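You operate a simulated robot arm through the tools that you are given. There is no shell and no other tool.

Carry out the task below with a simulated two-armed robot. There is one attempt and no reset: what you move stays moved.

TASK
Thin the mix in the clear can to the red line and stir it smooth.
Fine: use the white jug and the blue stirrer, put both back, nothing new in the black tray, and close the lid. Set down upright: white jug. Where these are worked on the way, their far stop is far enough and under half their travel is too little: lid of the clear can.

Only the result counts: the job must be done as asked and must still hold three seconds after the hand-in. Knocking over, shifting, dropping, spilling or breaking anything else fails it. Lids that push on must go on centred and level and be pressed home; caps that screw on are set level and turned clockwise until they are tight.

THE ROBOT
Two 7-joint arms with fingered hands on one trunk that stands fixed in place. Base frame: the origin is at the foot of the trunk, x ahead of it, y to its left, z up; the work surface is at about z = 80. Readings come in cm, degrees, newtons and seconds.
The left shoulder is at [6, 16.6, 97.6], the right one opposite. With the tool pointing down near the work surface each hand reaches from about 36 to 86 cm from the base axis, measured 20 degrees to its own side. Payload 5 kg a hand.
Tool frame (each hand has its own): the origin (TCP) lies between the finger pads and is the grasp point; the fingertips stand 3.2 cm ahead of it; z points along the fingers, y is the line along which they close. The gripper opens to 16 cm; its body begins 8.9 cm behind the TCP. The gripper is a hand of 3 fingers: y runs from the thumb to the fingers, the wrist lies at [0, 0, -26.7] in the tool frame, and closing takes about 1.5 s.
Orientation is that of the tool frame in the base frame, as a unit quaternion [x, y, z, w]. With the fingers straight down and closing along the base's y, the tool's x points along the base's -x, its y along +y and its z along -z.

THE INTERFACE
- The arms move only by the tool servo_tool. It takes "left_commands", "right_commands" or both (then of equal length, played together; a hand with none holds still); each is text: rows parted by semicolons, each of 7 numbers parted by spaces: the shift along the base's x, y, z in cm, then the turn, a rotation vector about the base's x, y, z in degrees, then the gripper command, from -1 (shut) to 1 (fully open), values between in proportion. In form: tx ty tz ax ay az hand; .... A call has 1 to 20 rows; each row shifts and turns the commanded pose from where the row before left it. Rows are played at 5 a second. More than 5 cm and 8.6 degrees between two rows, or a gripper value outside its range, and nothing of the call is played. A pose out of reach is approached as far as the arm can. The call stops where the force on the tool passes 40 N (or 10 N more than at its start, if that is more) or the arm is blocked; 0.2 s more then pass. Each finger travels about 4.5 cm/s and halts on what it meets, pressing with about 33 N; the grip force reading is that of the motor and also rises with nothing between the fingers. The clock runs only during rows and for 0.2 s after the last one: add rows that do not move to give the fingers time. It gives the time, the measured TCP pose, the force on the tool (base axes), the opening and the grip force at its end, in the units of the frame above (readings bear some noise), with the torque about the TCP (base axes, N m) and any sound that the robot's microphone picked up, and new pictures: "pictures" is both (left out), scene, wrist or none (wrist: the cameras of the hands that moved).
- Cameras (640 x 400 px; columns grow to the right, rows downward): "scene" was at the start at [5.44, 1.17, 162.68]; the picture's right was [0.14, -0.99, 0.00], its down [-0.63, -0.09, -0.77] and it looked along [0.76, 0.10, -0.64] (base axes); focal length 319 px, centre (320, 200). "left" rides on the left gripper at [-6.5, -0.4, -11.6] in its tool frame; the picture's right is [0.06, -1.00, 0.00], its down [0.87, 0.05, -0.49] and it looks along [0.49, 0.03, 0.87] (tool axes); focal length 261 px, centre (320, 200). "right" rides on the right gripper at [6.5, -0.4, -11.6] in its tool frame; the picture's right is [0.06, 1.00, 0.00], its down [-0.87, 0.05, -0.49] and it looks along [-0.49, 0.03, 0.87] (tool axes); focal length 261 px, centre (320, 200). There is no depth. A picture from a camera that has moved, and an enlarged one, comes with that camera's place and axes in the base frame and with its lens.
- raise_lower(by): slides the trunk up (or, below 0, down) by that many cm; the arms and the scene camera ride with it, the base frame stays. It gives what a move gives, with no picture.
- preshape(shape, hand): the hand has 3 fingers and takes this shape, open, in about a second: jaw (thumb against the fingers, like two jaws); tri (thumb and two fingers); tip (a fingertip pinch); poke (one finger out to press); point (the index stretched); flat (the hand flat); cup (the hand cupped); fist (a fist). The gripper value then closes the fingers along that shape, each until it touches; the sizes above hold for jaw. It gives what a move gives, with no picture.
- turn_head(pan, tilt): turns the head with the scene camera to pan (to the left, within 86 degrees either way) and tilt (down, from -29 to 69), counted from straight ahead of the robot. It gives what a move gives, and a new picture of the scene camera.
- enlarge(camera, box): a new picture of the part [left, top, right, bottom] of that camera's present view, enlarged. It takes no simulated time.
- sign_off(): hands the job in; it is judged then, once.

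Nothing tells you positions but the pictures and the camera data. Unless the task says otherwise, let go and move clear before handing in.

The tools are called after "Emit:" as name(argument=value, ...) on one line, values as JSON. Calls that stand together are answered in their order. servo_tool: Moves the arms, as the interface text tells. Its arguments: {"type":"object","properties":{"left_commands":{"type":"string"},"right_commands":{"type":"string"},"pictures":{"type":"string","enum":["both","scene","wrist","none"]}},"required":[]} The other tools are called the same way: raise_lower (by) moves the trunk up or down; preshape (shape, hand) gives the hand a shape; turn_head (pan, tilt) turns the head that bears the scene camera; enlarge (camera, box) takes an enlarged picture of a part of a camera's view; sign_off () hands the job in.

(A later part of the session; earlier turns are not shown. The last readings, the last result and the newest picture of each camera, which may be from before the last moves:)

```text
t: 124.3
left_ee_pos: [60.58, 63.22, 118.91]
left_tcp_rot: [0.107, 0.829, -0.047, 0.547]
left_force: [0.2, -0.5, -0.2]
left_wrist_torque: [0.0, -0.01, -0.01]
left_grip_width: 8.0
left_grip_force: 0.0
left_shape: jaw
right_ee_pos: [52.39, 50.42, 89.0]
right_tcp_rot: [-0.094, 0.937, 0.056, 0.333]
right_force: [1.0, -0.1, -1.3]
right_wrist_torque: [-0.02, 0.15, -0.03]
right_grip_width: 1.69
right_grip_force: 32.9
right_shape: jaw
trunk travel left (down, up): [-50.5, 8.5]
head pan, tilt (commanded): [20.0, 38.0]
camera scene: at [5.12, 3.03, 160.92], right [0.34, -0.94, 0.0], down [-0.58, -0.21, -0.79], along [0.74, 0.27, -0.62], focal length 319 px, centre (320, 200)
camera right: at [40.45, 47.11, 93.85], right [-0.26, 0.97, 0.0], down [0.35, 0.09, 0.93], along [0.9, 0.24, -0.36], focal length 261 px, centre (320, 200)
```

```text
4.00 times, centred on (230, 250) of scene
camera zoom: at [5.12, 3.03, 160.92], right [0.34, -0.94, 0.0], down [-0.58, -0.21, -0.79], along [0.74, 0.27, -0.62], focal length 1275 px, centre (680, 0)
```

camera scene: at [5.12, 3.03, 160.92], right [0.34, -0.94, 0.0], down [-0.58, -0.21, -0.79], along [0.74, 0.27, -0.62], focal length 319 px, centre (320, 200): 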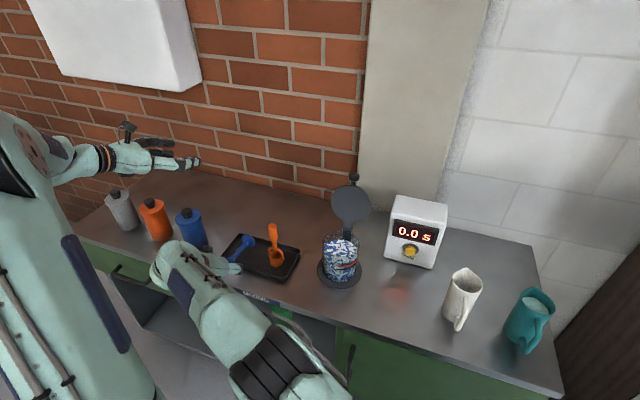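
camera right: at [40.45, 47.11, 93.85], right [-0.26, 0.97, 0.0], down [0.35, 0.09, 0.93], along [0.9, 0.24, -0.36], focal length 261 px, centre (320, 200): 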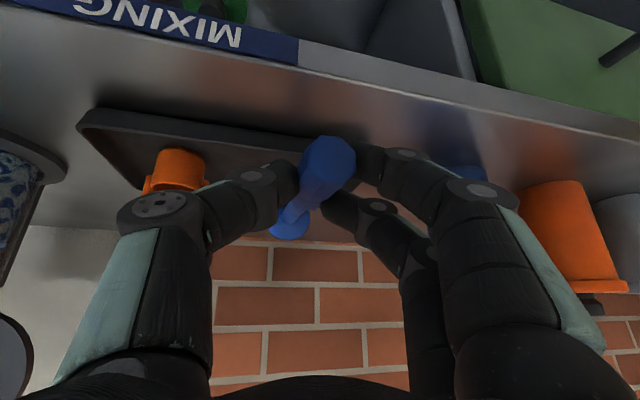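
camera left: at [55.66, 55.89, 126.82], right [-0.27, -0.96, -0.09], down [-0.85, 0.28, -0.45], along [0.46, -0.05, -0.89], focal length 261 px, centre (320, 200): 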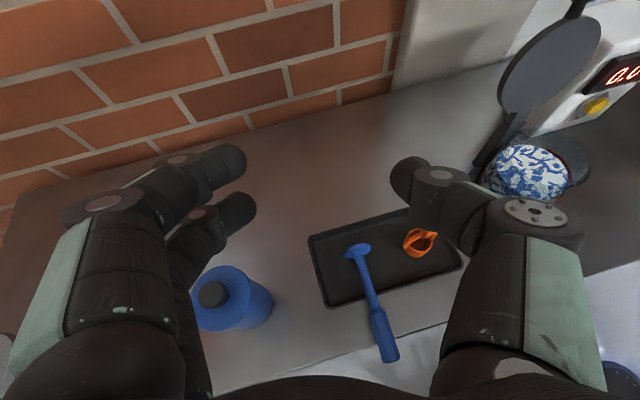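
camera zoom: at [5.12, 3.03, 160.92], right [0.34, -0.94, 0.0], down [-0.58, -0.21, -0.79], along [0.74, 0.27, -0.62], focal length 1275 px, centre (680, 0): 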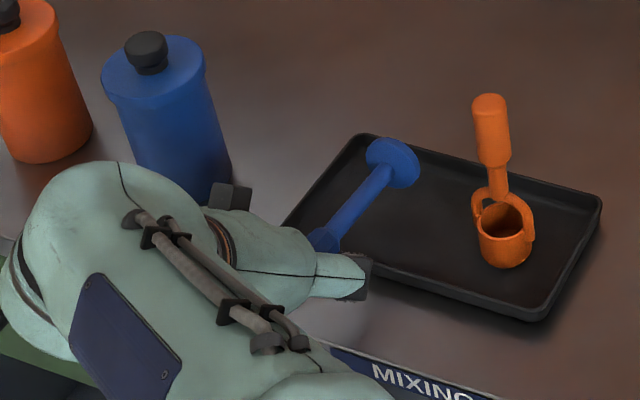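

The stirrer is held rigidly. I'll raise the trunk 8 cm for clearance and then swing the stirrer over toward the can area, well above the ladle and away from the open lid.

Emit:
raise_lower(by=8)

Emit:
servo_tool(right_commands="0 -0.5 2.5 0 0 0 -1; 0 -0.5 2.5 0 0 0 -1; 0 -0.5 2.5 0 0 0 -1; 0 -1 1.5 0 0 0 -1; 0 -2 1 0 0 0 -1; 0 -3 0.5 0 0 0 -1; 0 -3 0.5 0 0 0 -1; 0 -3 0 0 0 0.5 -1", pictures="both")

```text
t: 125.5
left_ee_pos: [60.69, 63.15, 126.91]
left_tcp_rot: [0.108, 0.829, -0.047, 0.546]
left_force: [0.1, -0.2, -0.8]
left_wrist_torque: [-0.05, -0.01, 0.01]
left_grip_width: 8.01
left_grip_force: 0.1
left_shape: jaw
right_ee_pos: [52.54, 50.36, 97.09]
right_tcp_rot: [-0.093, 0.937, 0.055, 0.334]
right_force: [-0.8, 0.3, -1.1]
right_wrist_torque: [-0.01, 0.12, -0.01]
right_grip_width: 1.7
right_grip_force: 33.2
right_shape: jaw
trunk travel left (down, up): [-58.5, 0.5]
head pan, tilt (commanded): [20.0, 38.0]
```

```text
t: 127.3
left_ee_pos: [60.65, 63.09, 127.06]
left_tcp_rot: [0.108, 0.829, -0.047, 0.546]
left_force: [0.6, -0.3, 0.7]
left_wrist_torque: [0.01, 0.02, 0.02]
left_grip_width: 7.99
left_grip_force: 0.0
left_shape: jaw
right_ee_pos: [52.47, 36.71, 107.95]
right_tcp_rot: [-0.098, 0.936, 0.058, 0.334]
right_force: [-0.2, 0.4, -0.9]
right_wrist_torque: [0.02, 0.15, 0.0]
right_grip_width: 1.68
right_grip_force: 33.4
right_shape: jaw
trunk travel left (down, up): [-58.5, 0.5]
head pan, tilt (commanded): [20.0, 38.0]
camera scene: at [5.11, 2.92, 168.93], right [0.34, -0.94, 0.0], down [-0.58, -0.21, -0.79], along [0.74, 0.27, -0.62], focal length 319 px, centre (320, 200)
camera right: at [40.53, 33.37, 112.87], right [-0.27, 0.96, 0.0], down [0.35, 0.09, 0.93], along [0.9, 0.25, -0.36], focal length 261 px, centre (320, 200)
```

scene: 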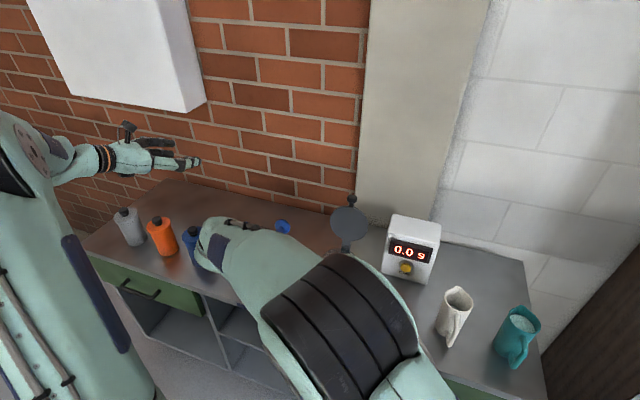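
right: 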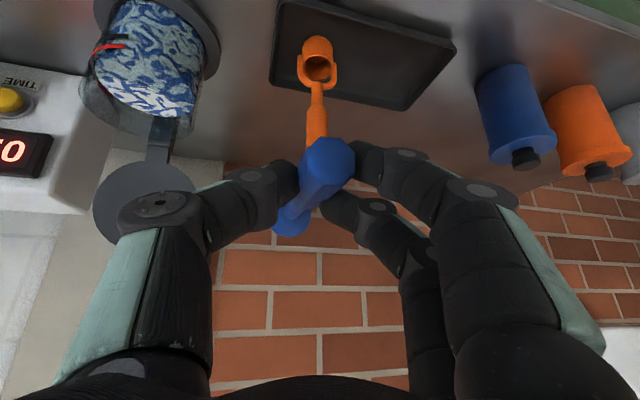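

The stirrer is held level and the ladle is undisturbed. I'll pitch the hand down and swing the disc over the can, still above the rim.

Emit:
servo_tool(right_commands="1.25 -3.28 0 -1.5 4.77 3.2 -1; 1.25 -3.28 0 -1.77 4.68 3.2 -1; 1.25 -3.28 0 -2.03 4.57 3.2 -1; 1.25 -3.28 0 -2.27 4.45 3.2 -1; 1.25 -3.28 0 -2.52 4.32 3.2 -1; 1.25 -3.28 0 -2.76 4.17 3.2 -1; 0 0 0 0 0 0 -1", pictures="both")

Emit:
turn_head(pan=12, tilt=42)

```text
t: 128.9
left_ee_pos: [60.55, 63.11, 126.85]
left_tcp_rot: [0.107, 0.829, -0.047, 0.547]
left_force: [-0.5, -0.1, 0.2]
left_wrist_torque: [-0.05, 0.0, -0.01]
left_grip_width: 7.98
left_grip_force: 0.0
left_shape: jaw
right_ee_pos: [59.99, 17.19, 107.96]
right_tcp_rot: [-0.269, 0.96, 0.027, 0.079]
right_force: [-0.4, 0.3, -1.5]
right_wrist_torque: [-0.04, 0.07, 0.0]
right_grip_width: 1.71
right_grip_force: 33.3
right_shape: jaw
trunk travel left (down, up): [-58.5, 0.5]
head pan, tilt (commanded): [20.0, 38.0]
camera scene: at [5.06, 3.06, 168.93], right [0.34, -0.94, 0.0], down [-0.58, -0.21, -0.79], along [0.74, 0.27, -0.62], focal length 319 px, centre (320, 200)
camera right: at [52.98, 12.35, 118.41], right [-0.57, 0.82, 0.0], down [0.64, 0.44, 0.63], along [0.52, 0.36, -0.78], focal length 261 px, centre (320, 200)
```

scene: 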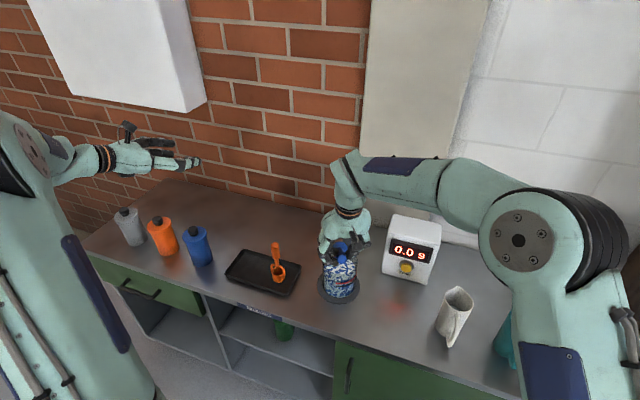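
right: 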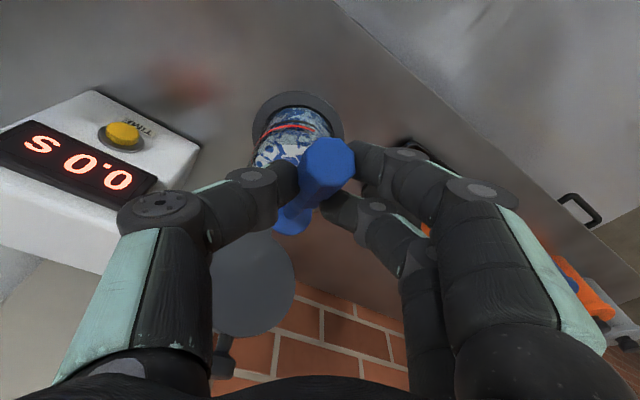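

```text
t: 129.6
left_ee_pos: [60.74, 63.07, 126.95]
left_tcp_rot: [0.108, 0.829, -0.048, 0.547]
left_force: [0.2, -1.1, -0.2]
left_wrist_torque: [-0.01, -0.02, 0.03]
left_grip_width: 8.02
left_grip_force: 0.1
left_shape: jaw
right_ee_pos: [59.91, 17.02, 107.86]
right_tcp_rot: [-0.268, 0.96, 0.026, 0.079]
right_force: [0.6, -1.2, -1.0]
right_wrist_torque: [-0.02, 0.07, -0.03]
right_grip_width: 1.69
right_grip_force: 32.6
right_shape: jaw
trunk travel left (down, up): [-58.5, 0.5]
head pan, tilt (commanded): [12.0, 42.0]
camera scene: at [5.19, 1.79, 168.33], right [0.21, -0.98, 0.0], down [-0.65, -0.14, -0.74], along [0.73, 0.15, -0.67], focal length 319 px, centre (320, 200)
```

scene: 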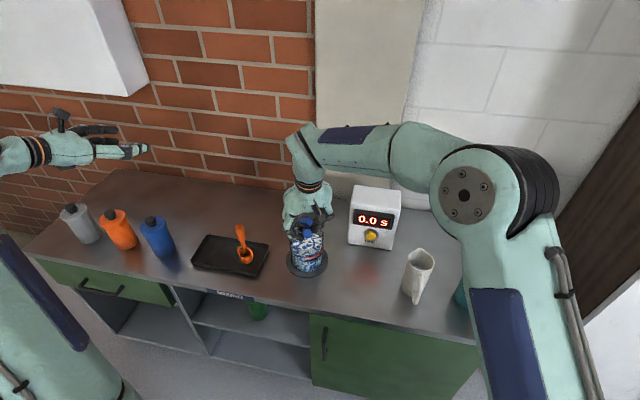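

Emit:
enlarge(camera="scene", box=[260, 160, 360, 290])

Emit:
enlarge(camera="right", box=[220, 70, 380, 270])

```text
3.08 times, centred on (310, 225) of scene
camera zoom: at [5.19, 1.79, 168.33], right [0.21, -0.98, 0.0], down [-0.65, -0.14, -0.74], along [0.73, 0.15, -0.67], focal length 981 px, centre (351, 123)
```

zoom: 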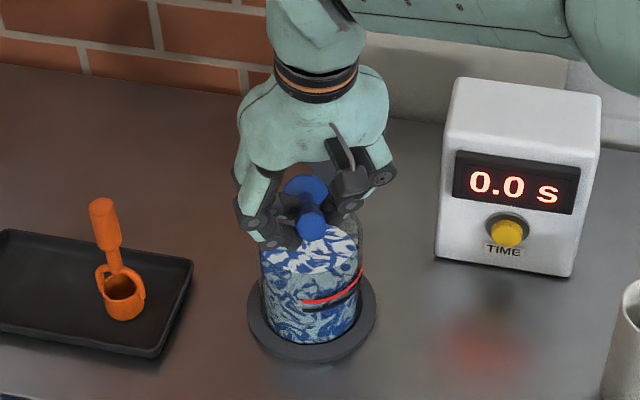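

```text
2.00 times, centred on (300, 170) of right
camera zoom: at [53.04, 12.3, 118.39], right [-0.57, 0.82, 0.0], down [0.64, 0.44, 0.63], along [0.52, 0.36, -0.78], focal length 521 px, centre (360, 260)
```

zoom: 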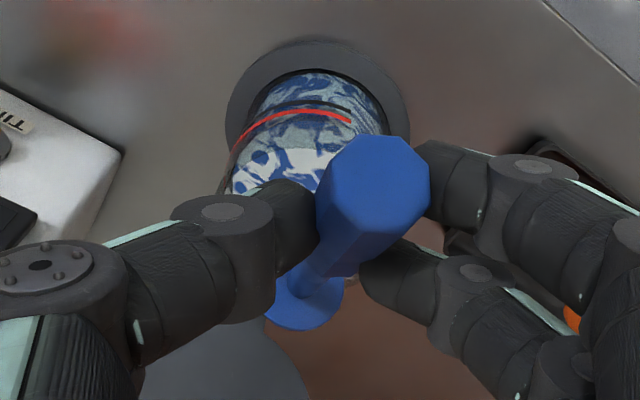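

The disc is centred above the can opening. I'll pitch the hand to about 98° so the stirrer points steeply down and start lowering the disc into the opening.

Emit:
servo_tool(right_commands="0.86 0.3 -0.6 -3.3 4.77 1.4 -1; 0.86 0.3 -0.6 -3.4 4.7 1.4 -1; 0.86 0.3 -0.6 -3.5 4.62 1.4 -1; 0 0 0 0 0 0 -1", pictures="none")

Emit:
enlarge(camera="scene", box=[260, 160, 360, 290])

Emit:
enlarge(camera="right", box=[220, 70, 380, 270])

```text
t: 130.6
left_ee_pos: [60.67, 63.01, 127.11]
left_tcp_rot: [0.108, 0.829, -0.047, 0.547]
left_force: [-0.5, 0.0, 0.0]
left_wrist_torque: [-0.01, 0.05, 0.04]
left_grip_width: 8.02
left_grip_force: 0.2
left_shape: jaw
right_ee_pos: [62.48, 17.96, 106.29]
right_tcp_rot: [-0.303, 0.951, -0.023, -0.064]
right_force: [-0.5, 0.1, -1.7]
right_wrist_torque: [0.01, 0.07, -0.01]
right_grip_width: 1.66
right_grip_force: 32.9
right_shape: jaw
trunk travel left (down, up): [-58.5, 0.5]
head pan, tilt (commanded): [12.0, 42.0]
```

```text
3.08 times, centred on (310, 225) of scene
camera zoom: at [5.1, 1.66, 168.34], right [0.21, -0.98, 0.0], down [-0.65, -0.14, -0.74], along [0.73, 0.15, -0.67], focal length 981 px, centre (351, 123)
```

zoom: 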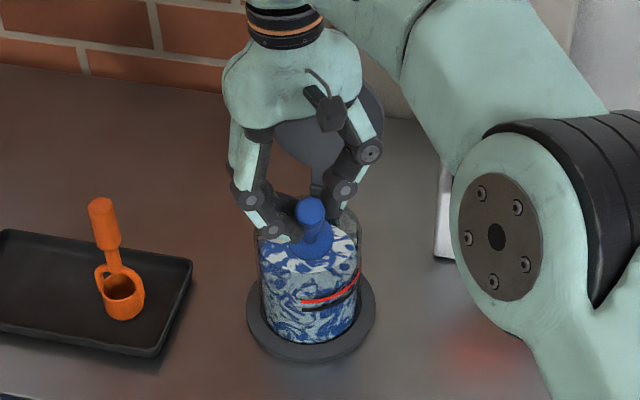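

```text
2.00 times, centred on (300, 170) of right
camera zoom: at [58.65, 14.8, 118.7], right [-0.63, 0.78, 0.0], down [0.72, 0.58, 0.37], along [0.28, 0.23, -0.93], focal length 521 px, centre (360, 260)
```

zoom: 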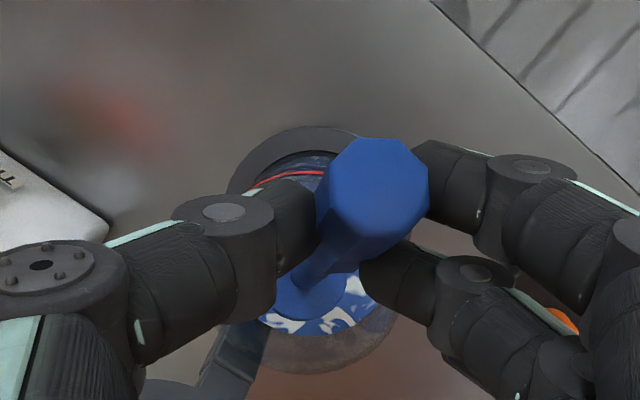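

The disc is inside the opening outline. I'll lower it into the mix in steps, watching the force.

Emit:
servo_tool(right_commands="0.25 0.1 -1.2 0 0 0 -1; 0.25 0.1 -1.2 0 0 0 -1; 0.25 0.1 -1.2 0 0 0 -1; 0.25 0.1 -1.2 0 0 0 -1; 0 0 0 0 0 0 -1", pictures="none")

Emit:
enlarge(camera="scene", box=[260, 160, 360, 290])

Emit:
enlarge(camera="right", box=[220, 70, 380, 270])

```text
t: 131.8
left_ee_pos: [60.61, 63.15, 126.91]
left_tcp_rot: [0.107, 0.829, -0.046, 0.547]
left_force: [0.1, 0.9, 0.5]
left_wrist_torque: [-0.02, 0.01, 0.01]
left_grip_width: 8.0
left_grip_force: 0.1
left_shape: jaw
right_ee_pos: [63.58, 18.36, 101.44]
right_tcp_rot: [-0.303, 0.951, -0.023, -0.064]
right_force: [0.3, 0.6, -1.3]
right_wrist_torque: [0.01, 0.06, 0.03]
right_grip_width: 1.68
right_grip_force: 32.9
right_shape: jaw
trunk travel left (down, up): [-58.5, 0.5]
head pan, tilt (commanded): [12.0, 42.0]
```

```text
3.08 times, centred on (310, 225) of scene
camera zoom: at [5.17, 1.77, 168.34], right [0.21, -0.98, 0.0], down [-0.65, -0.14, -0.74], along [0.73, 0.15, -0.67], focal length 981 px, centre (351, 123)
```

zoom: 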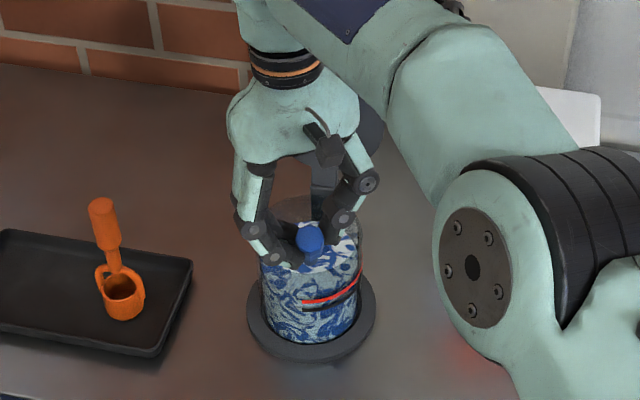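

```text
2.00 times, centred on (300, 170) of right
camera zoom: at [59.7, 15.28, 113.84], right [-0.63, 0.78, 0.0], down [0.72, 0.58, 0.37], along [0.29, 0.23, -0.93], focal length 521 px, centre (360, 260)
```

zoom: 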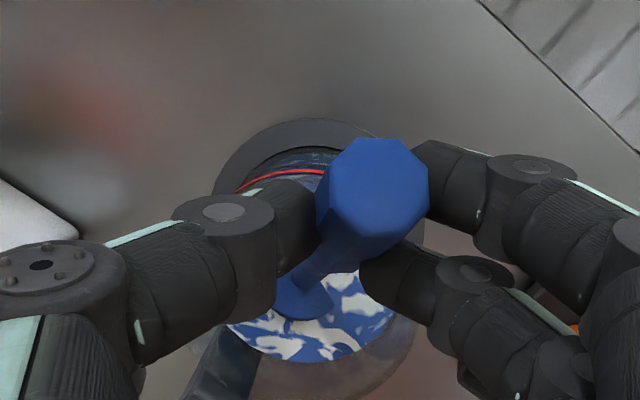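

Emit:
servo_tool(right_commands="0.15 0.05 -1 0 0 0 -1; 0.15 0.05 -1 0 0 0 -1; 0 0 -0.4 0 0 0 -1; 0 0 0 0 0 0 -1", pictures="none")

Emit:
enlarge(camera="right", box=[220, 70, 380, 270])

Emit:
enlarge(camera="scene", box=[275, 205, 345, 290])

```text
t: 132.8
left_ee_pos: [60.61, 63.08, 126.94]
left_tcp_rot: [0.108, 0.829, -0.048, 0.547]
left_force: [-0.6, -0.1, -0.8]
left_wrist_torque: [0.0, 0.0, -0.01]
left_grip_width: 7.98
left_grip_force: 0.1
left_shape: jaw
right_ee_pos: [63.86, 18.59, 99.05]
right_tcp_rot: [-0.303, 0.95, -0.023, -0.064]
right_force: [-0.8, -0.5, -1.0]
right_wrist_torque: [0.01, 0.01, -0.02]
right_grip_width: 1.66
right_grip_force: 32.9
right_shape: jaw
trunk travel left (down, up): [-58.5, 0.5]
head pan, tilt (commanded): [12.0, 42.0]
```

```text
2.00 times, centred on (300, 170) of right
camera zoom: at [60.05, 15.48, 111.42], right [-0.63, 0.78, 0.0], down [0.72, 0.58, 0.37], along [0.28, 0.23, -0.93], focal length 521 px, centre (360, 260)
```

zoom: 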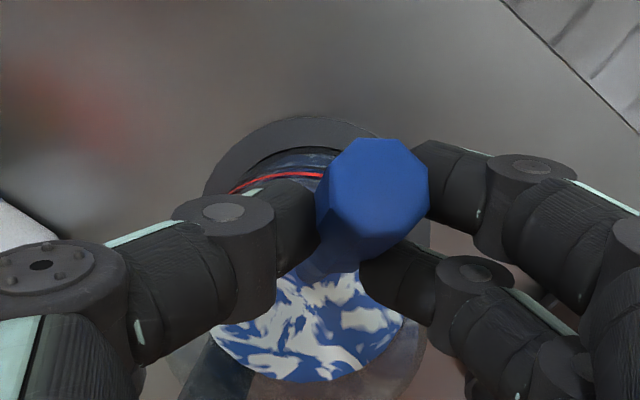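

```text
4.71 times, centred on (310, 248) of scene
camera zoom: at [5.19, 1.79, 168.33], right [0.21, -0.98, 0.0], down [-0.65, -0.14, -0.74], along [0.73, 0.15, -0.67], focal length 1500 px, centre (367, -24)
```

zoom: 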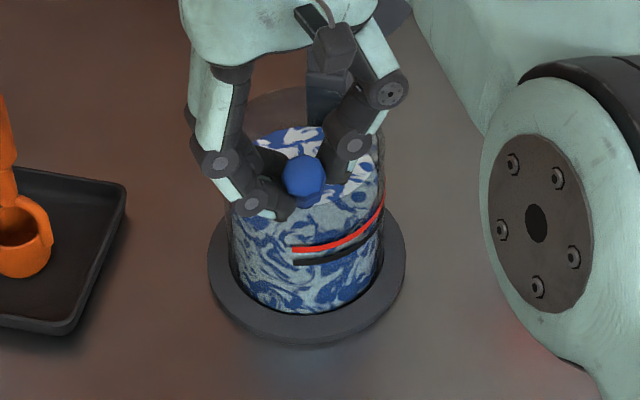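

The disc is fully submerged with no contact force. I'll try a gentle elliptical stir here and see whether the texture responds.

Emit:
servo_tool(right_commands="-0.2 0.67 0 0 0 0 -1; -0.2 0.67 0 0 0 0 -1; 0.41 -0.16 0 0 0 0 -1; 0.41 -0.6 0 0 0 0 -1; 0.25 -0.82 0 0 0 0 -1; 0 -0.73 0 0 0 0 -1; -0.26 -0.36 0 0 0 0 -1; -0.41 0.16 0 0 0 0 -1; -0.41 0.6 0 0 0 0 -1; -0.25 0.82 0 0 0 0 -1; 0 0.73 0 0 0 0 -1; 0.26 0.36 0 0 0 0 -1; 0.41 -0.16 0 0 0 0 -1; 0.41 -0.6 0 0 0 0 -1; 0.25 -0.82 0 0 0 0 -1; 0 -0.73 0 0 0 0 -1; -0.26 -0.36 0 0 0 0 -1; -0.41 0.16 0 0 0 0 -1; -0.41 0.6 0 0 0 0 -1", pictures="none")

Emit:
enlarge(camera="right", box=[220, 70, 380, 270])

Emit:
enlarge(camera="scene", box=[275, 205, 345, 290])

```text
t: 136.8
left_ee_pos: [60.52, 63.14, 126.93]
left_tcp_rot: [0.108, 0.829, -0.048, 0.546]
left_force: [0.4, 0.6, 0.3]
left_wrist_torque: [0.0, -0.02, 0.01]
left_grip_width: 8.0
left_grip_force: 0.1
left_shape: jaw
right_ee_pos: [63.5, 17.95, 99.03]
right_tcp_rot: [-0.303, 0.951, -0.024, -0.064]
right_force: [4.6, 0.8, 1.9]
right_wrist_torque: [0.05, -0.2, -0.01]
right_grip_width: 1.65
right_grip_force: 32.9
right_shape: jaw
trunk travel left (down, up): [-58.5, 0.5]
head pan, tilt (commanded): [12.0, 42.0]
```

```text
2.00 times, centred on (300, 170) of right
camera zoom: at [59.63, 14.89, 111.48], right [-0.63, 0.78, 0.0], down [0.72, 0.58, 0.37], along [0.29, 0.23, -0.93], focal length 521 px, centre (360, 260)
```

zoom: 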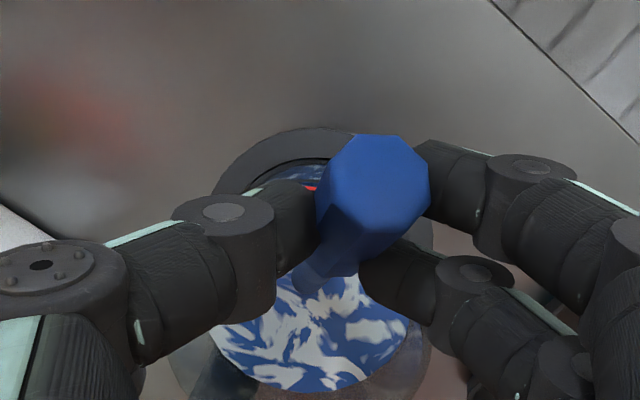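

```text
4.71 times, centred on (310, 248) of scene
camera zoom: at [5.2, 1.82, 168.34], right [0.21, -0.98, 0.0], down [-0.65, -0.14, -0.74], along [0.73, 0.15, -0.67], focal length 1500 px, centre (367, -24)
```

zoom: 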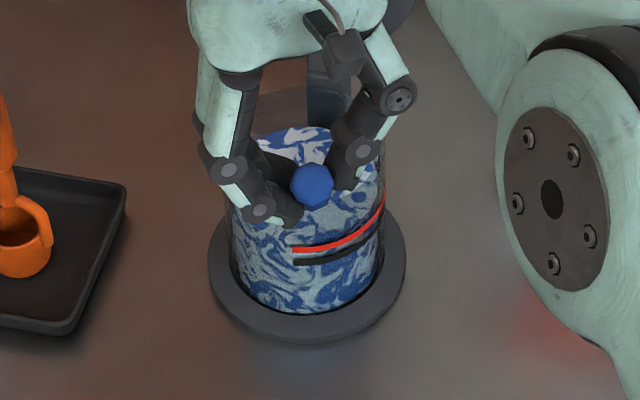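

Emit:
servo_tool(right_commands="0.3 1.05 0 0 0 0 -1; 0.3 1.05 0 0 0 0 -1; 0.41 -0.16 0 0 0 0 -1; 0.41 -0.6 0 0 0 0 -1; 0.25 -0.82 0 0 0 0 -1; 0 -0.73 0 0 0 0 -1; -0.26 -0.36 0 0 0 0 -1; -0.41 0.16 0 0 0 0 -1; -0.41 0.6 0 0 0 0 -1; -0.25 0.82 0 0 0 0 -1; 0 0.73 0 0 0 0 -1; 0.26 0.36 0 0 0 0 -1; 0.41 -0.16 0 0 0 0 -1; 0.41 -0.6 0 0 0 0 -1; 0.25 -0.82 0 0 0 0 -1; 0 -0.73 0 0 0 0 -1; -0.26 -0.36 0 0 0 0 -1; -0.41 0.16 0 0 0 0 -1; -0.41 0.6 0 0 0 0 -1; -0.25 0.82 0 0 0 0 -1", pictures="none")

Emit:
enlarge(camera="right", box=[220, 70, 380, 270])

Emit:
enlarge(camera="scene", box=[275, 205, 345, 290])

```text
t: 141.0
left_ee_pos: [60.55, 63.16, 126.88]
left_tcp_rot: [0.108, 0.829, -0.048, 0.547]
left_force: [-0.5, -1.0, 0.1]
left_wrist_torque: [-0.03, 0.0, -0.05]
left_grip_width: 8.02
left_grip_force: 0.2
left_shape: jaw
right_ee_pos: [63.56, 19.21, 99.08]
right_tcp_rot: [-0.303, 0.951, -0.023, -0.064]
right_force: [0.7, -0.2, -1.6]
right_wrist_torque: [0.0, 0.07, 0.03]
right_grip_width: 1.63
right_grip_force: 32.9
right_shape: jaw
right hand out of reach, approached as far as the arm can: row 7, 12, 13
trunk travel left (down, up): [-58.5, 0.5]
head pan, tilt (commanded): [12.0, 42.0]
```

```text
2.00 times, centred on (300, 170) of right
camera zoom: at [59.7, 16.1, 111.48], right [-0.63, 0.78, 0.0], down [0.72, 0.58, 0.37], along [0.28, 0.23, -0.93], focal length 521 px, centre (360, 260)
```

zoom: 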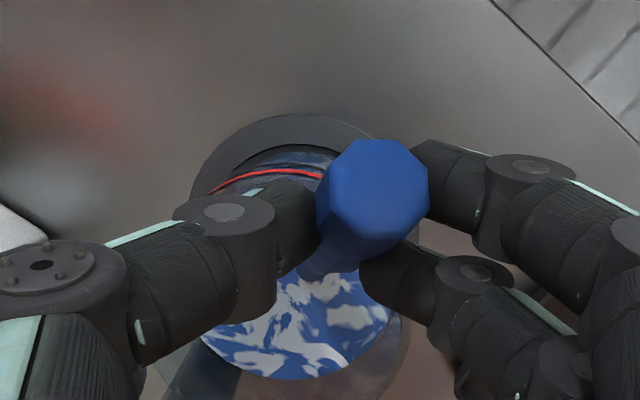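

```text
4.71 times, centred on (310, 248) of scene
camera zoom: at [5.2, 1.83, 168.33], right [0.21, -0.98, 0.0], down [-0.65, -0.14, -0.74], along [0.73, 0.15, -0.67], focal length 1500 px, centre (367, -24)
```

zoom: 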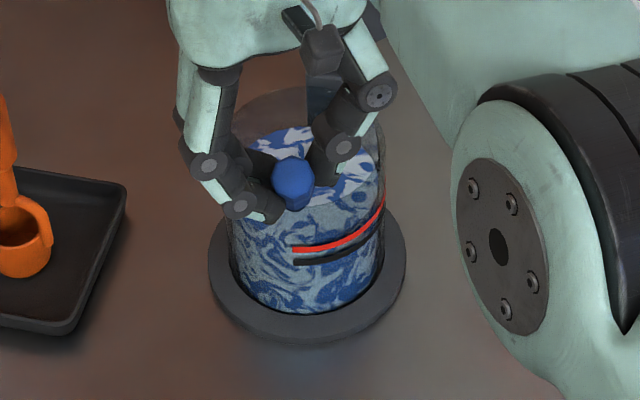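

Stirring is working: the light patches are getting bluer and the contrast is dropping. I'll continue with a slightly tighter ellipse that stays within reach and off the rim.

Emit:
servo_tool(right_commands="0.03 0.97 0 0 0 0 -1; 0.31 -0.22 0 0 0 0 -1; 0.37 -0.72 0 0 0 0 -1; 0.29 -0.95 0 0 0 0 -1; 0.09 -0.81 0 0 0 0 -1; -0.14 -0.36 0 0 0 0 -1; -0.31 0.22 0 0 0 0 -1; -0.37 0.72 0 0 0 0 -1; -0.29 0.95 0 0 0 0 -1; -0.09 0.81 0 0 0 0 -1; 0.14 0.36 0 0 0 0 -1; 0.31 -0.22 0 0 0 0 -1; 0.37 -0.72 0 0 0 0 -1; 0.29 -0.95 0 0 0 0 -1; 0.09 -0.81 0 0 0 0 -1; -0.14 -0.36 0 0 0 0 -1; -0.31 0.22 0 0 0 0 -1; -0.37 0.72 0 0 0 0 -1; -0.29 0.95 0 0 0 0 -1; -0.09 0.81 0 0 0 0 -1", pictures="none")

Emit:
servo_tool(right_commands="0.14 0.36 0 0 0 0 -1; 0.31 -0.22 0 0 0 0 -1; 0.37 -0.72 0 0 0 0 -1; 0.29 -0.95 0 0 0 0 -1; 0.09 -0.81 0 0 0 0 -1; -0.14 -0.36 0 0 0 0 -1; -0.31 0.22 0 0 0 0 -1; -0.37 0.72 0 0 0 0 -1; -0.29 0.95 0 0 0 0 -1; -0.09 0.81 0 0 0 0 -1; 0.14 0.36 0 0 0 0 -1; 0.31 -0.22 0 0 0 0 -1; 0.37 -0.72 0 0 0 0 -1; 0.29 -0.95 0 0 0 0 -1; 0.09 -0.81 0 0 0 0 -1; -0.14 -0.36 0 0 0 0 -1; -0.31 0.22 0 0 0 0 -1; -0.37 0.72 0 0 0 0 -1; -0.29 0.95 0 0 0 0 -1; -0.09 0.81 0 0 0 0 -1", pictures="none")

Emit:
enlarge(camera="right", box=[220, 70, 380, 270])

Emit:
enlarge(camera="scene", box=[275, 205, 345, 290])

```text
t: 145.2
left_ee_pos: [60.7, 63.0, 126.92]
left_tcp_rot: [0.108, 0.829, -0.047, 0.547]
left_force: [0.1, 0.2, -0.3]
left_wrist_torque: [0.02, -0.04, -0.01]
left_grip_width: 8.0
left_grip_force: 0.0
left_shape: jaw
right_ee_pos: [63.5, 19.75, 99.16]
right_tcp_rot: [-0.302, 0.951, -0.023, -0.064]
right_force: [1.8, -0.2, -1.4]
right_wrist_torque: [-0.01, -0.08, 0.03]
right_grip_width: 1.62
right_grip_force: 32.8
right_shape: jaw
trunk travel left (down, up): [-58.5, 0.5]
head pan, tilt (commanded): [12.0, 42.0]
```

```text
t: 149.4
left_ee_pos: [60.65, 63.06, 126.88]
left_tcp_rot: [0.108, 0.829, -0.048, 0.547]
left_force: [0.4, 0.4, -0.2]
left_wrist_torque: [0.0, -0.02, 0.01]
left_grip_width: 8.01
left_grip_force: 0.1
left_shape: jaw
right_ee_pos: [63.43, 19.73, 99.12]
right_tcp_rot: [-0.302, 0.951, -0.024, -0.064]
right_force: [4.0, -0.7, 0.9]
right_wrist_torque: [-0.1, -0.21, -0.02]
right_grip_width: 1.64
right_grip_force: 32.6
right_shape: jaw
trunk travel left (down, up): [-58.5, 0.5]
head pan, tilt (commanded): [12.0, 42.0]
```

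```text
2.00 times, centred on (300, 170) of right
camera zoom: at [59.61, 16.61, 111.51], right [-0.63, 0.78, 0.0], down [0.72, 0.58, 0.37], along [0.29, 0.23, -0.93], focal length 521 px, centre (360, 260)
```

zoom: 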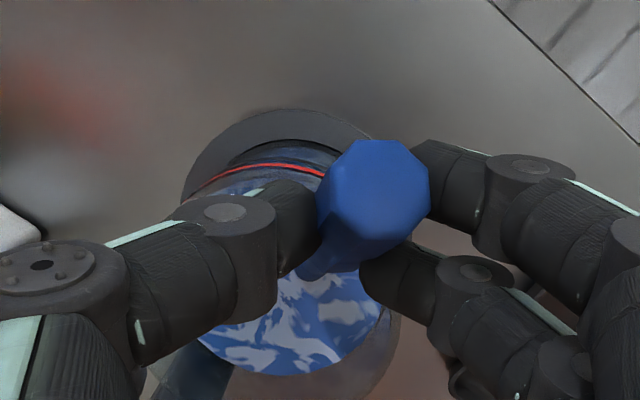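

```text
4.71 times, centred on (310, 248) of scene
camera zoom: at [5.21, 1.8, 168.34], right [0.21, -0.98, 0.0], down [-0.65, -0.14, -0.74], along [0.73, 0.15, -0.67], focal length 1500 px, centre (367, -24)
```

zoom: 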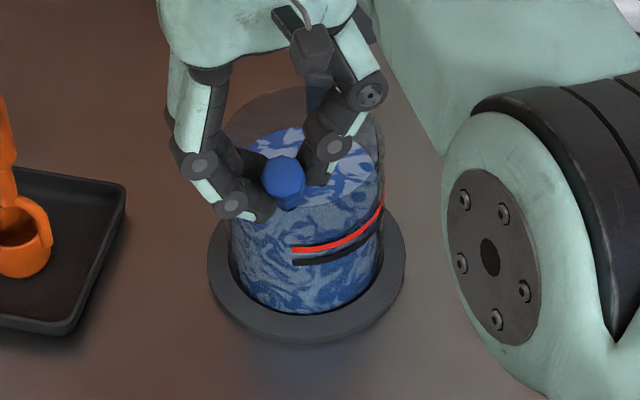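

The marbling is about half blended. I'll shift the ellipse slightly away from the near rim and keep stirring.

Emit:
servo_tool(right_commands="0.54 0.3 0 0 0 0 -1; 0.31 -0.3 0 0 0 0 -1; 0.37 -0.72 0 0 0 0 -1; 0.29 -0.95 0 0 0 0 -1; 0.09 -0.81 0 0 0 0 -1; -0.14 -0.36 0 0 0 0 -1; -0.31 0.22 0 0 0 0 -1; -0.37 0.72 0 0 0 0 -1; -0.29 0.95 0 0 0 0 -1; -0.09 0.81 0 0 0 0 -1; 0.14 0.36 0 0 0 0 -1; 0.31 -0.22 0 0 0 0 -1; 0.37 -0.72 0 0 0 0 -1; 0.29 -0.95 0 0 0 0 -1; 0.09 -0.81 0 0 0 0 -1; -0.14 -0.36 0 0 0 0 -1; -0.31 0.22 0 0 0 0 -1; -0.37 0.72 0 0 0 0 -1; -0.29 0.95 0 0 0 0 -1; -0.09 0.81 0 0 0 0 -1", pictures="none")

Emit:
servo_tool(right_commands="0.14 0.36 0 0 0 0 -1; 0.31 -0.22 0 0 0 0 -1; 0.37 -0.72 0 0 0 0 -1; 0.29 -0.95 0 0 0 0 -1; 0.09 -0.81 0 0 0 0 -1; -0.14 -0.36 0 0 0 0 -1; -0.31 0.22 0 0 0 0 -1; -0.37 0.72 0 0 0 0 -1; -0.29 0.95 0 0 0 0 -1; -0.09 0.81 0 0 0 0 -1; 0.14 0.36 0 0 0 0 -1; 0.31 -0.22 0 0 0 0 -1; 0.37 -0.72 0 0 0 0 -1; 0.29 -0.95 0 0 0 0 -1; 0.09 -0.81 0 0 0 0 -1; -0.14 -0.36 0 0 0 0 -1; -0.31 0.22 0 0 0 0 -1; -0.37 0.72 0 0 0 0 -1; -0.29 0.95 0 0 0 0 -1; -0.09 0.81 0 0 0 0 -1", pictures="none")

Emit:
enlarge(camera="right", box=[220, 70, 380, 270])

Emit:
enlarge(camera="scene", box=[275, 205, 345, 290])

```text
t: 153.6
left_ee_pos: [60.58, 63.12, 127.01]
left_tcp_rot: [0.108, 0.829, -0.047, 0.546]
left_force: [0.2, 0.5, 0.2]
left_wrist_torque: [-0.04, 0.04, -0.05]
left_grip_width: 7.99
left_grip_force: 0.2
left_shape: jaw
right_ee_pos: [63.81, 19.55, 99.07]
right_tcp_rot: [-0.303, 0.951, -0.023, -0.063]
right_force: [-0.5, 0.8, -2.2]
right_wrist_torque: [-0.01, 0.07, 0.01]
right_grip_width: 1.6
right_grip_force: 32.8
right_shape: jaw
trunk travel left (down, up): [-58.5, 0.5]
head pan, tilt (commanded): [12.0, 42.0]
```

```text
t: 157.8
left_ee_pos: [60.65, 63.12, 126.99]
left_tcp_rot: [0.108, 0.83, -0.047, 0.546]
left_force: [-0.8, -0.8, 0.2]
left_wrist_torque: [0.03, 0.03, 0.03]
left_grip_width: 8.01
left_grip_force: 0.0
left_shape: jaw
right_ee_pos: [63.78, 19.63, 99.06]
right_tcp_rot: [-0.302, 0.951, -0.022, -0.064]
right_force: [-0.7, 0.4, -1.4]
right_wrist_torque: [0.03, 0.05, -0.01]
right_grip_width: 1.6
right_grip_force: 33.3
right_shape: jaw
trunk travel left (down, up): [-58.5, 0.5]
head pan, tilt (commanded): [12.0, 42.0]
```

```text
2.00 times, centred on (300, 170) of right
camera zoom: at [59.98, 16.55, 111.51], right [-0.63, 0.78, 0.0], down [0.72, 0.58, 0.37], along [0.29, 0.23, -0.93], focal length 521 px, centre (360, 260)
```

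zoom: 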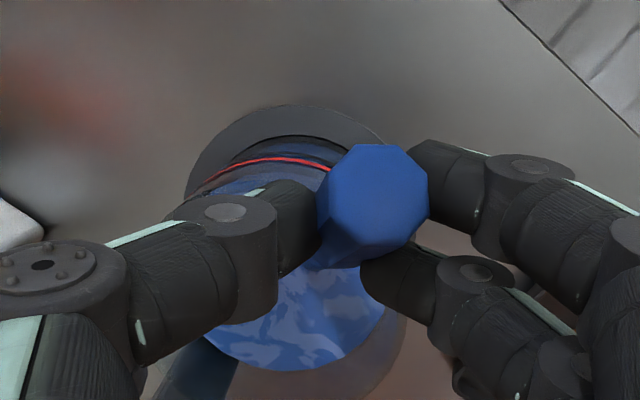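

```text
4.71 times, centred on (310, 248) of scene
camera zoom: at [5.19, 1.82, 168.33], right [0.21, -0.98, 0.0], down [-0.65, -0.14, -0.74], along [0.73, 0.15, -0.67], focal length 1500 px, centre (367, -24)
```

zoom: 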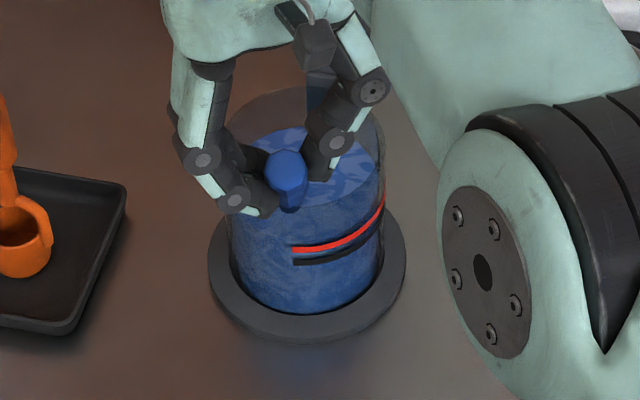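

Nearly smooth now. A few more loops should finish it.

Emit:
servo_tool(right_commands="0.14 0.36 0 0 0 0 -1; 0.31 -0.22 0 0 0 0 -1; 0.37 -0.72 0 0 0 0 -1; 0.29 -0.95 0 0 0 0 -1; 0.09 -0.81 0 0 0 0 -1; -0.14 -0.36 0 0 0 0 -1; -0.31 0.22 0 0 0 0 -1; -0.37 0.72 0 0 0 0 -1; -0.29 0.95 0 0 0 0 -1; -0.09 0.81 0 0 0 0 -1; 0.14 0.36 0 0 0 0 -1; 0.31 -0.22 0 0 0 0 -1; 0.37 -0.72 0 0 0 0 -1; 0.29 -0.95 0 0 0 0 -1; 0.09 -0.81 0 0 0 0 -1; -0.14 -0.36 0 0 0 0 -1; -0.31 0.22 0 0 0 0 -1; -0.37 0.72 0 0 0 0 -1; -0.29 0.95 0 0 0 0 -1; -0.09 0.81 0 0 0 0 -1", pictures="none")

Emit:
servo_tool(right_commands="0.14 0.36 0 0 0 0 -1; 0.31 -0.22 0 0 0 0 -1; 0.37 -0.72 0 0 0 0 -1; 0.29 -0.95 0 0 0 0 -1; 0.09 -0.81 0 0 0 0 -1; -0.14 -0.36 0 0 0 0 -1; -0.31 0.22 0 0 0 0 -1; -0.37 0.72 0 0 0 0 -1; -0.29 0.95 0 0 0 0 -1; -0.09 0.81 0 0 0 0 -1; 0.14 0.36 0 0 0 0 -1; 0.31 -0.22 0 0 0 0 -1; 0.37 -0.72 0 0 0 0 -1; 0.29 -0.95 0 0 0 0 -1; 0.09 -0.81 0 0 0 0 -1; -0.14 -0.36 0 0 0 0 -1; -0.31 0.22 0 0 0 0 -1; -0.37 0.72 0 0 0 0 -1; -0.29 0.95 0 0 0 0 -1; -0.09 0.81 0 0 0 0 -1", pictures="none")

Emit:
servo_tool(right_commands="0.14 0.36 0 0 0 0 -1; 0.31 -0.22 0 0 0 0 -1; 0.37 -0.72 0 0 0 0 -1; 0.29 -0.95 0 0 0 0 -1; 0.09 -0.81 0 0 0 0 -1; -0.14 -0.36 0 0 0 0 -1; -0.31 0.22 0 0 0 0 -1; -0.37 0.72 0 0 0 0 -1; -0.29 0.95 0 0 0 0 -1; -0.09 0.81 0 0 0 0 -1; 0.14 0.36 0 0 0 0 -1; 0.31 -0.22 0 0 0 0 -1; 0.37 -0.72 0 0 0 0 -1; 0.29 -0.95 0 0 0 0 -1; 0.09 -0.81 0 0 0 0 -1; -0.14 -0.36 0 0 0 0 -1; -0.31 0.22 0 0 0 0 -1; -0.37 0.72 0 0 0 0 -1; -0.29 0.95 0 0 0 0 -1; -0.09 0.81 0 0 0 0 -1", pictures="none")

Emit:
enlarge(camera="right", box=[220, 70, 380, 270])

Emit:
enlarge(camera="scene", box=[275, 205, 345, 290])

```text
t: 162.0
left_ee_pos: [60.66, 63.17, 126.92]
left_tcp_rot: [0.108, 0.829, -0.048, 0.547]
left_force: [-0.4, 0.2, 0.1]
left_wrist_torque: [0.01, 0.0, -0.01]
left_grip_width: 8.0
left_grip_force: 0.1
left_shape: jaw
right_ee_pos: [63.85, 19.55, 99.07]
right_tcp_rot: [-0.303, 0.951, -0.023, -0.064]
right_force: [-0.1, -0.3, -1.0]
right_wrist_torque: [-0.01, 0.07, -0.01]
right_grip_width: 1.57
right_grip_force: 33.0
right_shape: jaw
trunk travel left (down, up): [-58.5, 0.5]
head pan, tilt (commanded): [12.0, 42.0]
```

```text
t: 166.2
left_ee_pos: [60.57, 63.13, 126.98]
left_tcp_rot: [0.106, 0.83, -0.046, 0.546]
left_force: [-0.5, -1.2, -0.6]
left_wrist_torque: [0.01, 0.0, 0.01]
left_grip_width: 8.02
left_grip_force: 0.2
left_shape: jaw
right_ee_pos: [63.9, 19.6, 99.1]
right_tcp_rot: [-0.304, 0.95, -0.023, -0.063]
right_force: [0.5, 0.6, -1.7]
right_wrist_torque: [-0.02, 0.06, 0.02]
right_grip_width: 1.58
right_grip_force: 33.4
right_shape: jaw
trunk travel left (down, up): [-58.5, 0.5]
head pan, tilt (commanded): [12.0, 42.0]
```

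```text
t: 170.4
left_ee_pos: [60.57, 63.17, 126.94]
left_tcp_rot: [0.108, 0.829, -0.047, 0.546]
left_force: [1.2, 1.0, 0.8]
left_wrist_torque: [-0.01, 0.0, 0.0]
left_grip_width: 8.01
left_grip_force: 0.1
left_shape: jaw
right_ee_pos: [63.76, 19.47, 99.11]
right_tcp_rot: [-0.303, 0.951, -0.024, -0.064]
right_force: [1.3, 0.2, -1.6]
right_wrist_torque: [-0.05, -0.07, 0.03]
right_grip_width: 1.59
right_grip_force: 32.6
right_shape: jaw
trunk travel left (down, up): [-58.5, 0.5]
head pan, tilt (commanded): [12.0, 42.0]
```

```text
2.00 times, centred on (300, 170) of right
camera zoom: at [59.98, 16.48, 111.5], right [-0.63, 0.78, 0.0], down [0.72, 0.58, 0.37], along [0.28, 0.23, -0.93], focal length 521 px, centre (360, 260)
```

zoom: 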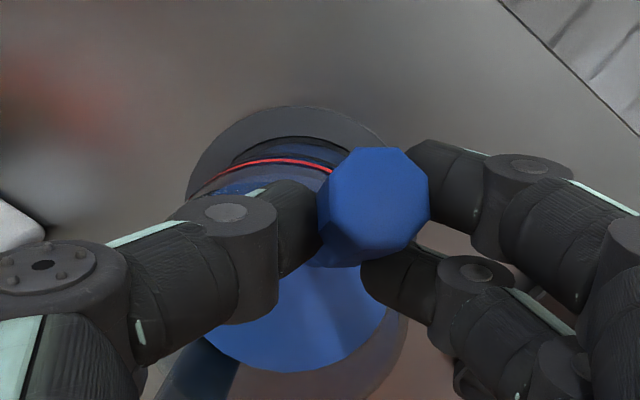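

```text
4.71 times, centred on (310, 248) of scene
camera zoom: at [5.21, 1.81, 168.33], right [0.21, -0.98, 0.0], down [-0.65, -0.14, -0.74], along [0.73, 0.15, -0.67], focal length 1500 px, centre (367, -24)
```

zoom: 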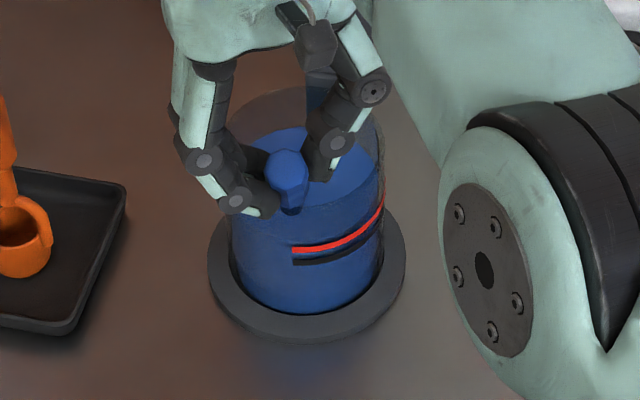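

The mix now looks uniformly blue. Before planning the stirrer's return, I'll check how it sits from the left camera too.

Emit:
enlarge(camera="left", box=[320, 0, 640, 200])

Emit:
enlarge(camera="scene", box=[285, 220, 325, 260])

```text
2.00 times, centred on (480, 100) of left
camera zoom: at [52.53, 64.18, 137.5], right [-0.25, -0.96, -0.1], down [-0.76, 0.26, -0.6], along [0.6, -0.08, -0.8], focal length 521 px, centre (0, 400)
```

zoom: 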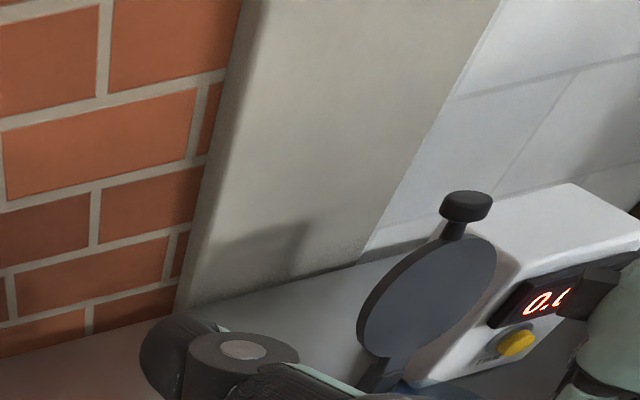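

```text
10.00 times, centred on (305, 240) of scene
camera zoom: at [5.21, 1.81, 168.33], right [0.21, -0.98, 0.0], down [-0.65, -0.14, -0.74], along [0.73, 0.15, -0.67], focal length 3188 px, centre (470, -200)
```

zoom: 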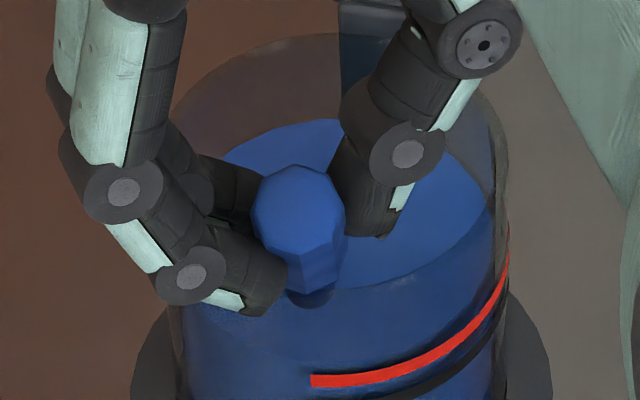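

The stirrer has settled to about 70° in the grip. I'll use the can walls as a guide: rotating the hand back toward 50° pitch while the can keeps the stirrer nearly vertical, so the grip ends up suited for standing it upright in the tray. I'll go in small steps and watch the force.

Emit:
servo_tool(right_commands="0.46 -0.02 0.1 2.93 -3.74 0 -1; 0.46 -0.02 0.1 2.93 -3.74 0 -1; 0.46 -0.02 0.1 2.93 -3.74 0 -1", pictures="none")

Emit:
enlarge(camera="right", box=[220, 70, 380, 270])

Emit:
enlarge(camera="scene", box=[275, 205, 345, 290])

```text
t: 171.2
left_ee_pos: [60.59, 63.09, 126.91]
left_tcp_rot: [0.108, 0.829, -0.047, 0.547]
left_force: [0.5, 0.1, 0.6]
left_wrist_torque: [0.02, 0.02, -0.01]
left_grip_width: 8.0
left_grip_force: 0.0
left_shape: jaw
right_ee_pos: [65.18, 19.35, 99.47]
right_tcp_rot: [-0.303, 0.951, 0.02, 0.053]
right_force: [-1.1, -1.3, 0.2]
right_wrist_torque: [-0.1, 0.21, -0.01]
right_grip_width: 1.55
right_grip_force: 33.3
right_shape: jaw
trunk travel left (down, up): [-58.5, 0.5]
head pan, tilt (commanded): [12.0, 42.0]
```

```text
2.00 times, centred on (300, 170) of right
camera zoom: at [59.04, 14.57, 110.26], right [-0.63, 0.78, 0.0], down [0.63, 0.51, 0.59], along [0.46, 0.37, -0.81], focal length 521 px, centre (360, 260)
```

zoom: 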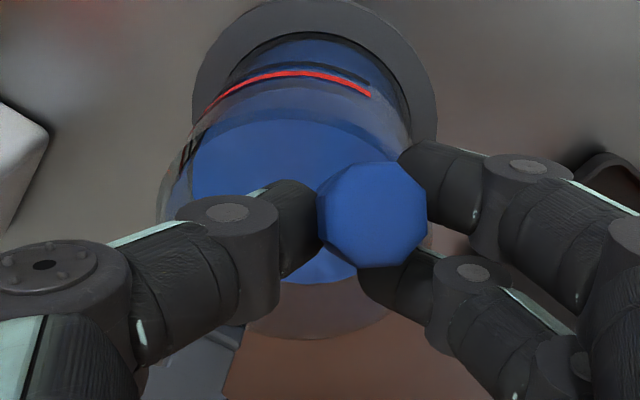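

```text
4.71 times, centred on (310, 248) of scene
camera zoom: at [5.15, 1.71, 168.33], right [0.21, -0.98, 0.0], down [-0.65, -0.14, -0.74], along [0.73, 0.15, -0.67], focal length 1500 px, centre (367, -24)
```

zoom: 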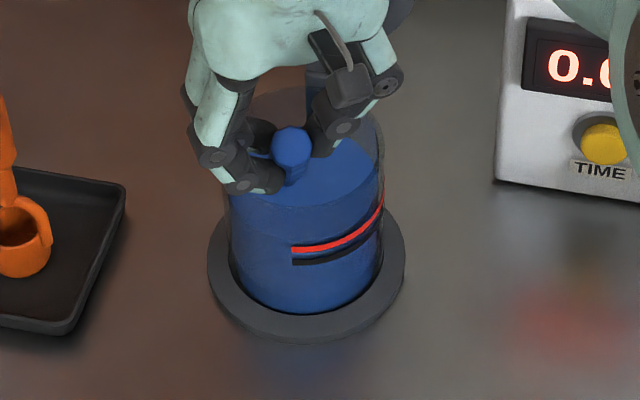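

Emit:
servo_tool(right_commands="0.5 0 0.12 2.93 -3.74 0 -1; 0.5 0 0.12 2.93 -3.74 0 -1; 0.5 0 0.12 2.93 -3.74 0 -1", pictures="none")

Emit:
enlarge(camera="right", box=[220, 70, 380, 270])

Emit:
enlarge(camera="scene", box=[275, 205, 345, 290])

```text
t: 172.0
left_ee_pos: [60.57, 63.04, 126.91]
left_tcp_rot: [0.108, 0.829, -0.048, 0.547]
left_force: [-0.2, 0.4, -0.6]
left_wrist_torque: [0.03, -0.01, 0.01]
left_grip_width: 8.0
left_grip_force: 0.1
left_shape: jaw
right_ee_pos: [66.64, 19.57, 99.76]
right_tcp_rot: [-0.298, 0.937, 0.064, 0.168]
right_force: [-1.1, -1.2, -0.8]
right_wrist_torque: [-0.15, 0.29, -0.02]
right_grip_width: 1.51
right_grip_force: 33.1
right_shape: jaw
trunk travel left (down, up): [-58.5, 0.5]
head pan, tilt (commanded): [12.0, 42.0]
```

```text
2.00 times, centred on (300, 170) of right
camera zoom: at [58.61, 13.12, 108.37], right [-0.63, 0.78, 0.0], down [0.5, 0.4, 0.77], along [0.6, 0.48, -0.64], focal length 521 px, centre (360, 260)
```

zoom: 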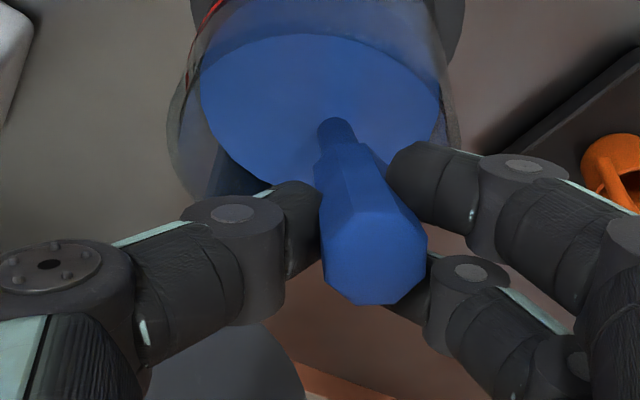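

```text
4.71 times, centred on (310, 248) of scene
camera zoom: at [5.15, 1.73, 168.33], right [0.21, -0.98, 0.0], down [-0.65, -0.14, -0.74], along [0.73, 0.15, -0.67], focal length 1500 px, centre (367, -24)
```

zoom: 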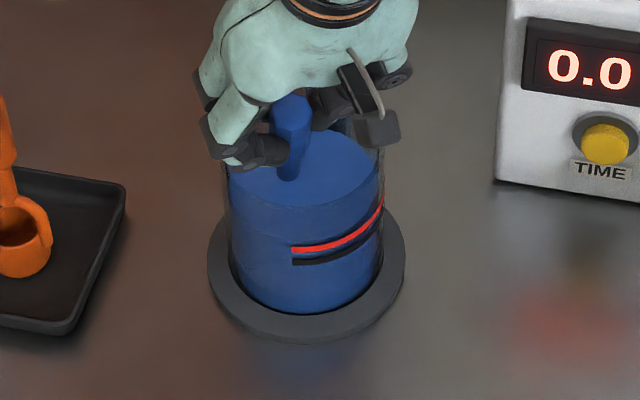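

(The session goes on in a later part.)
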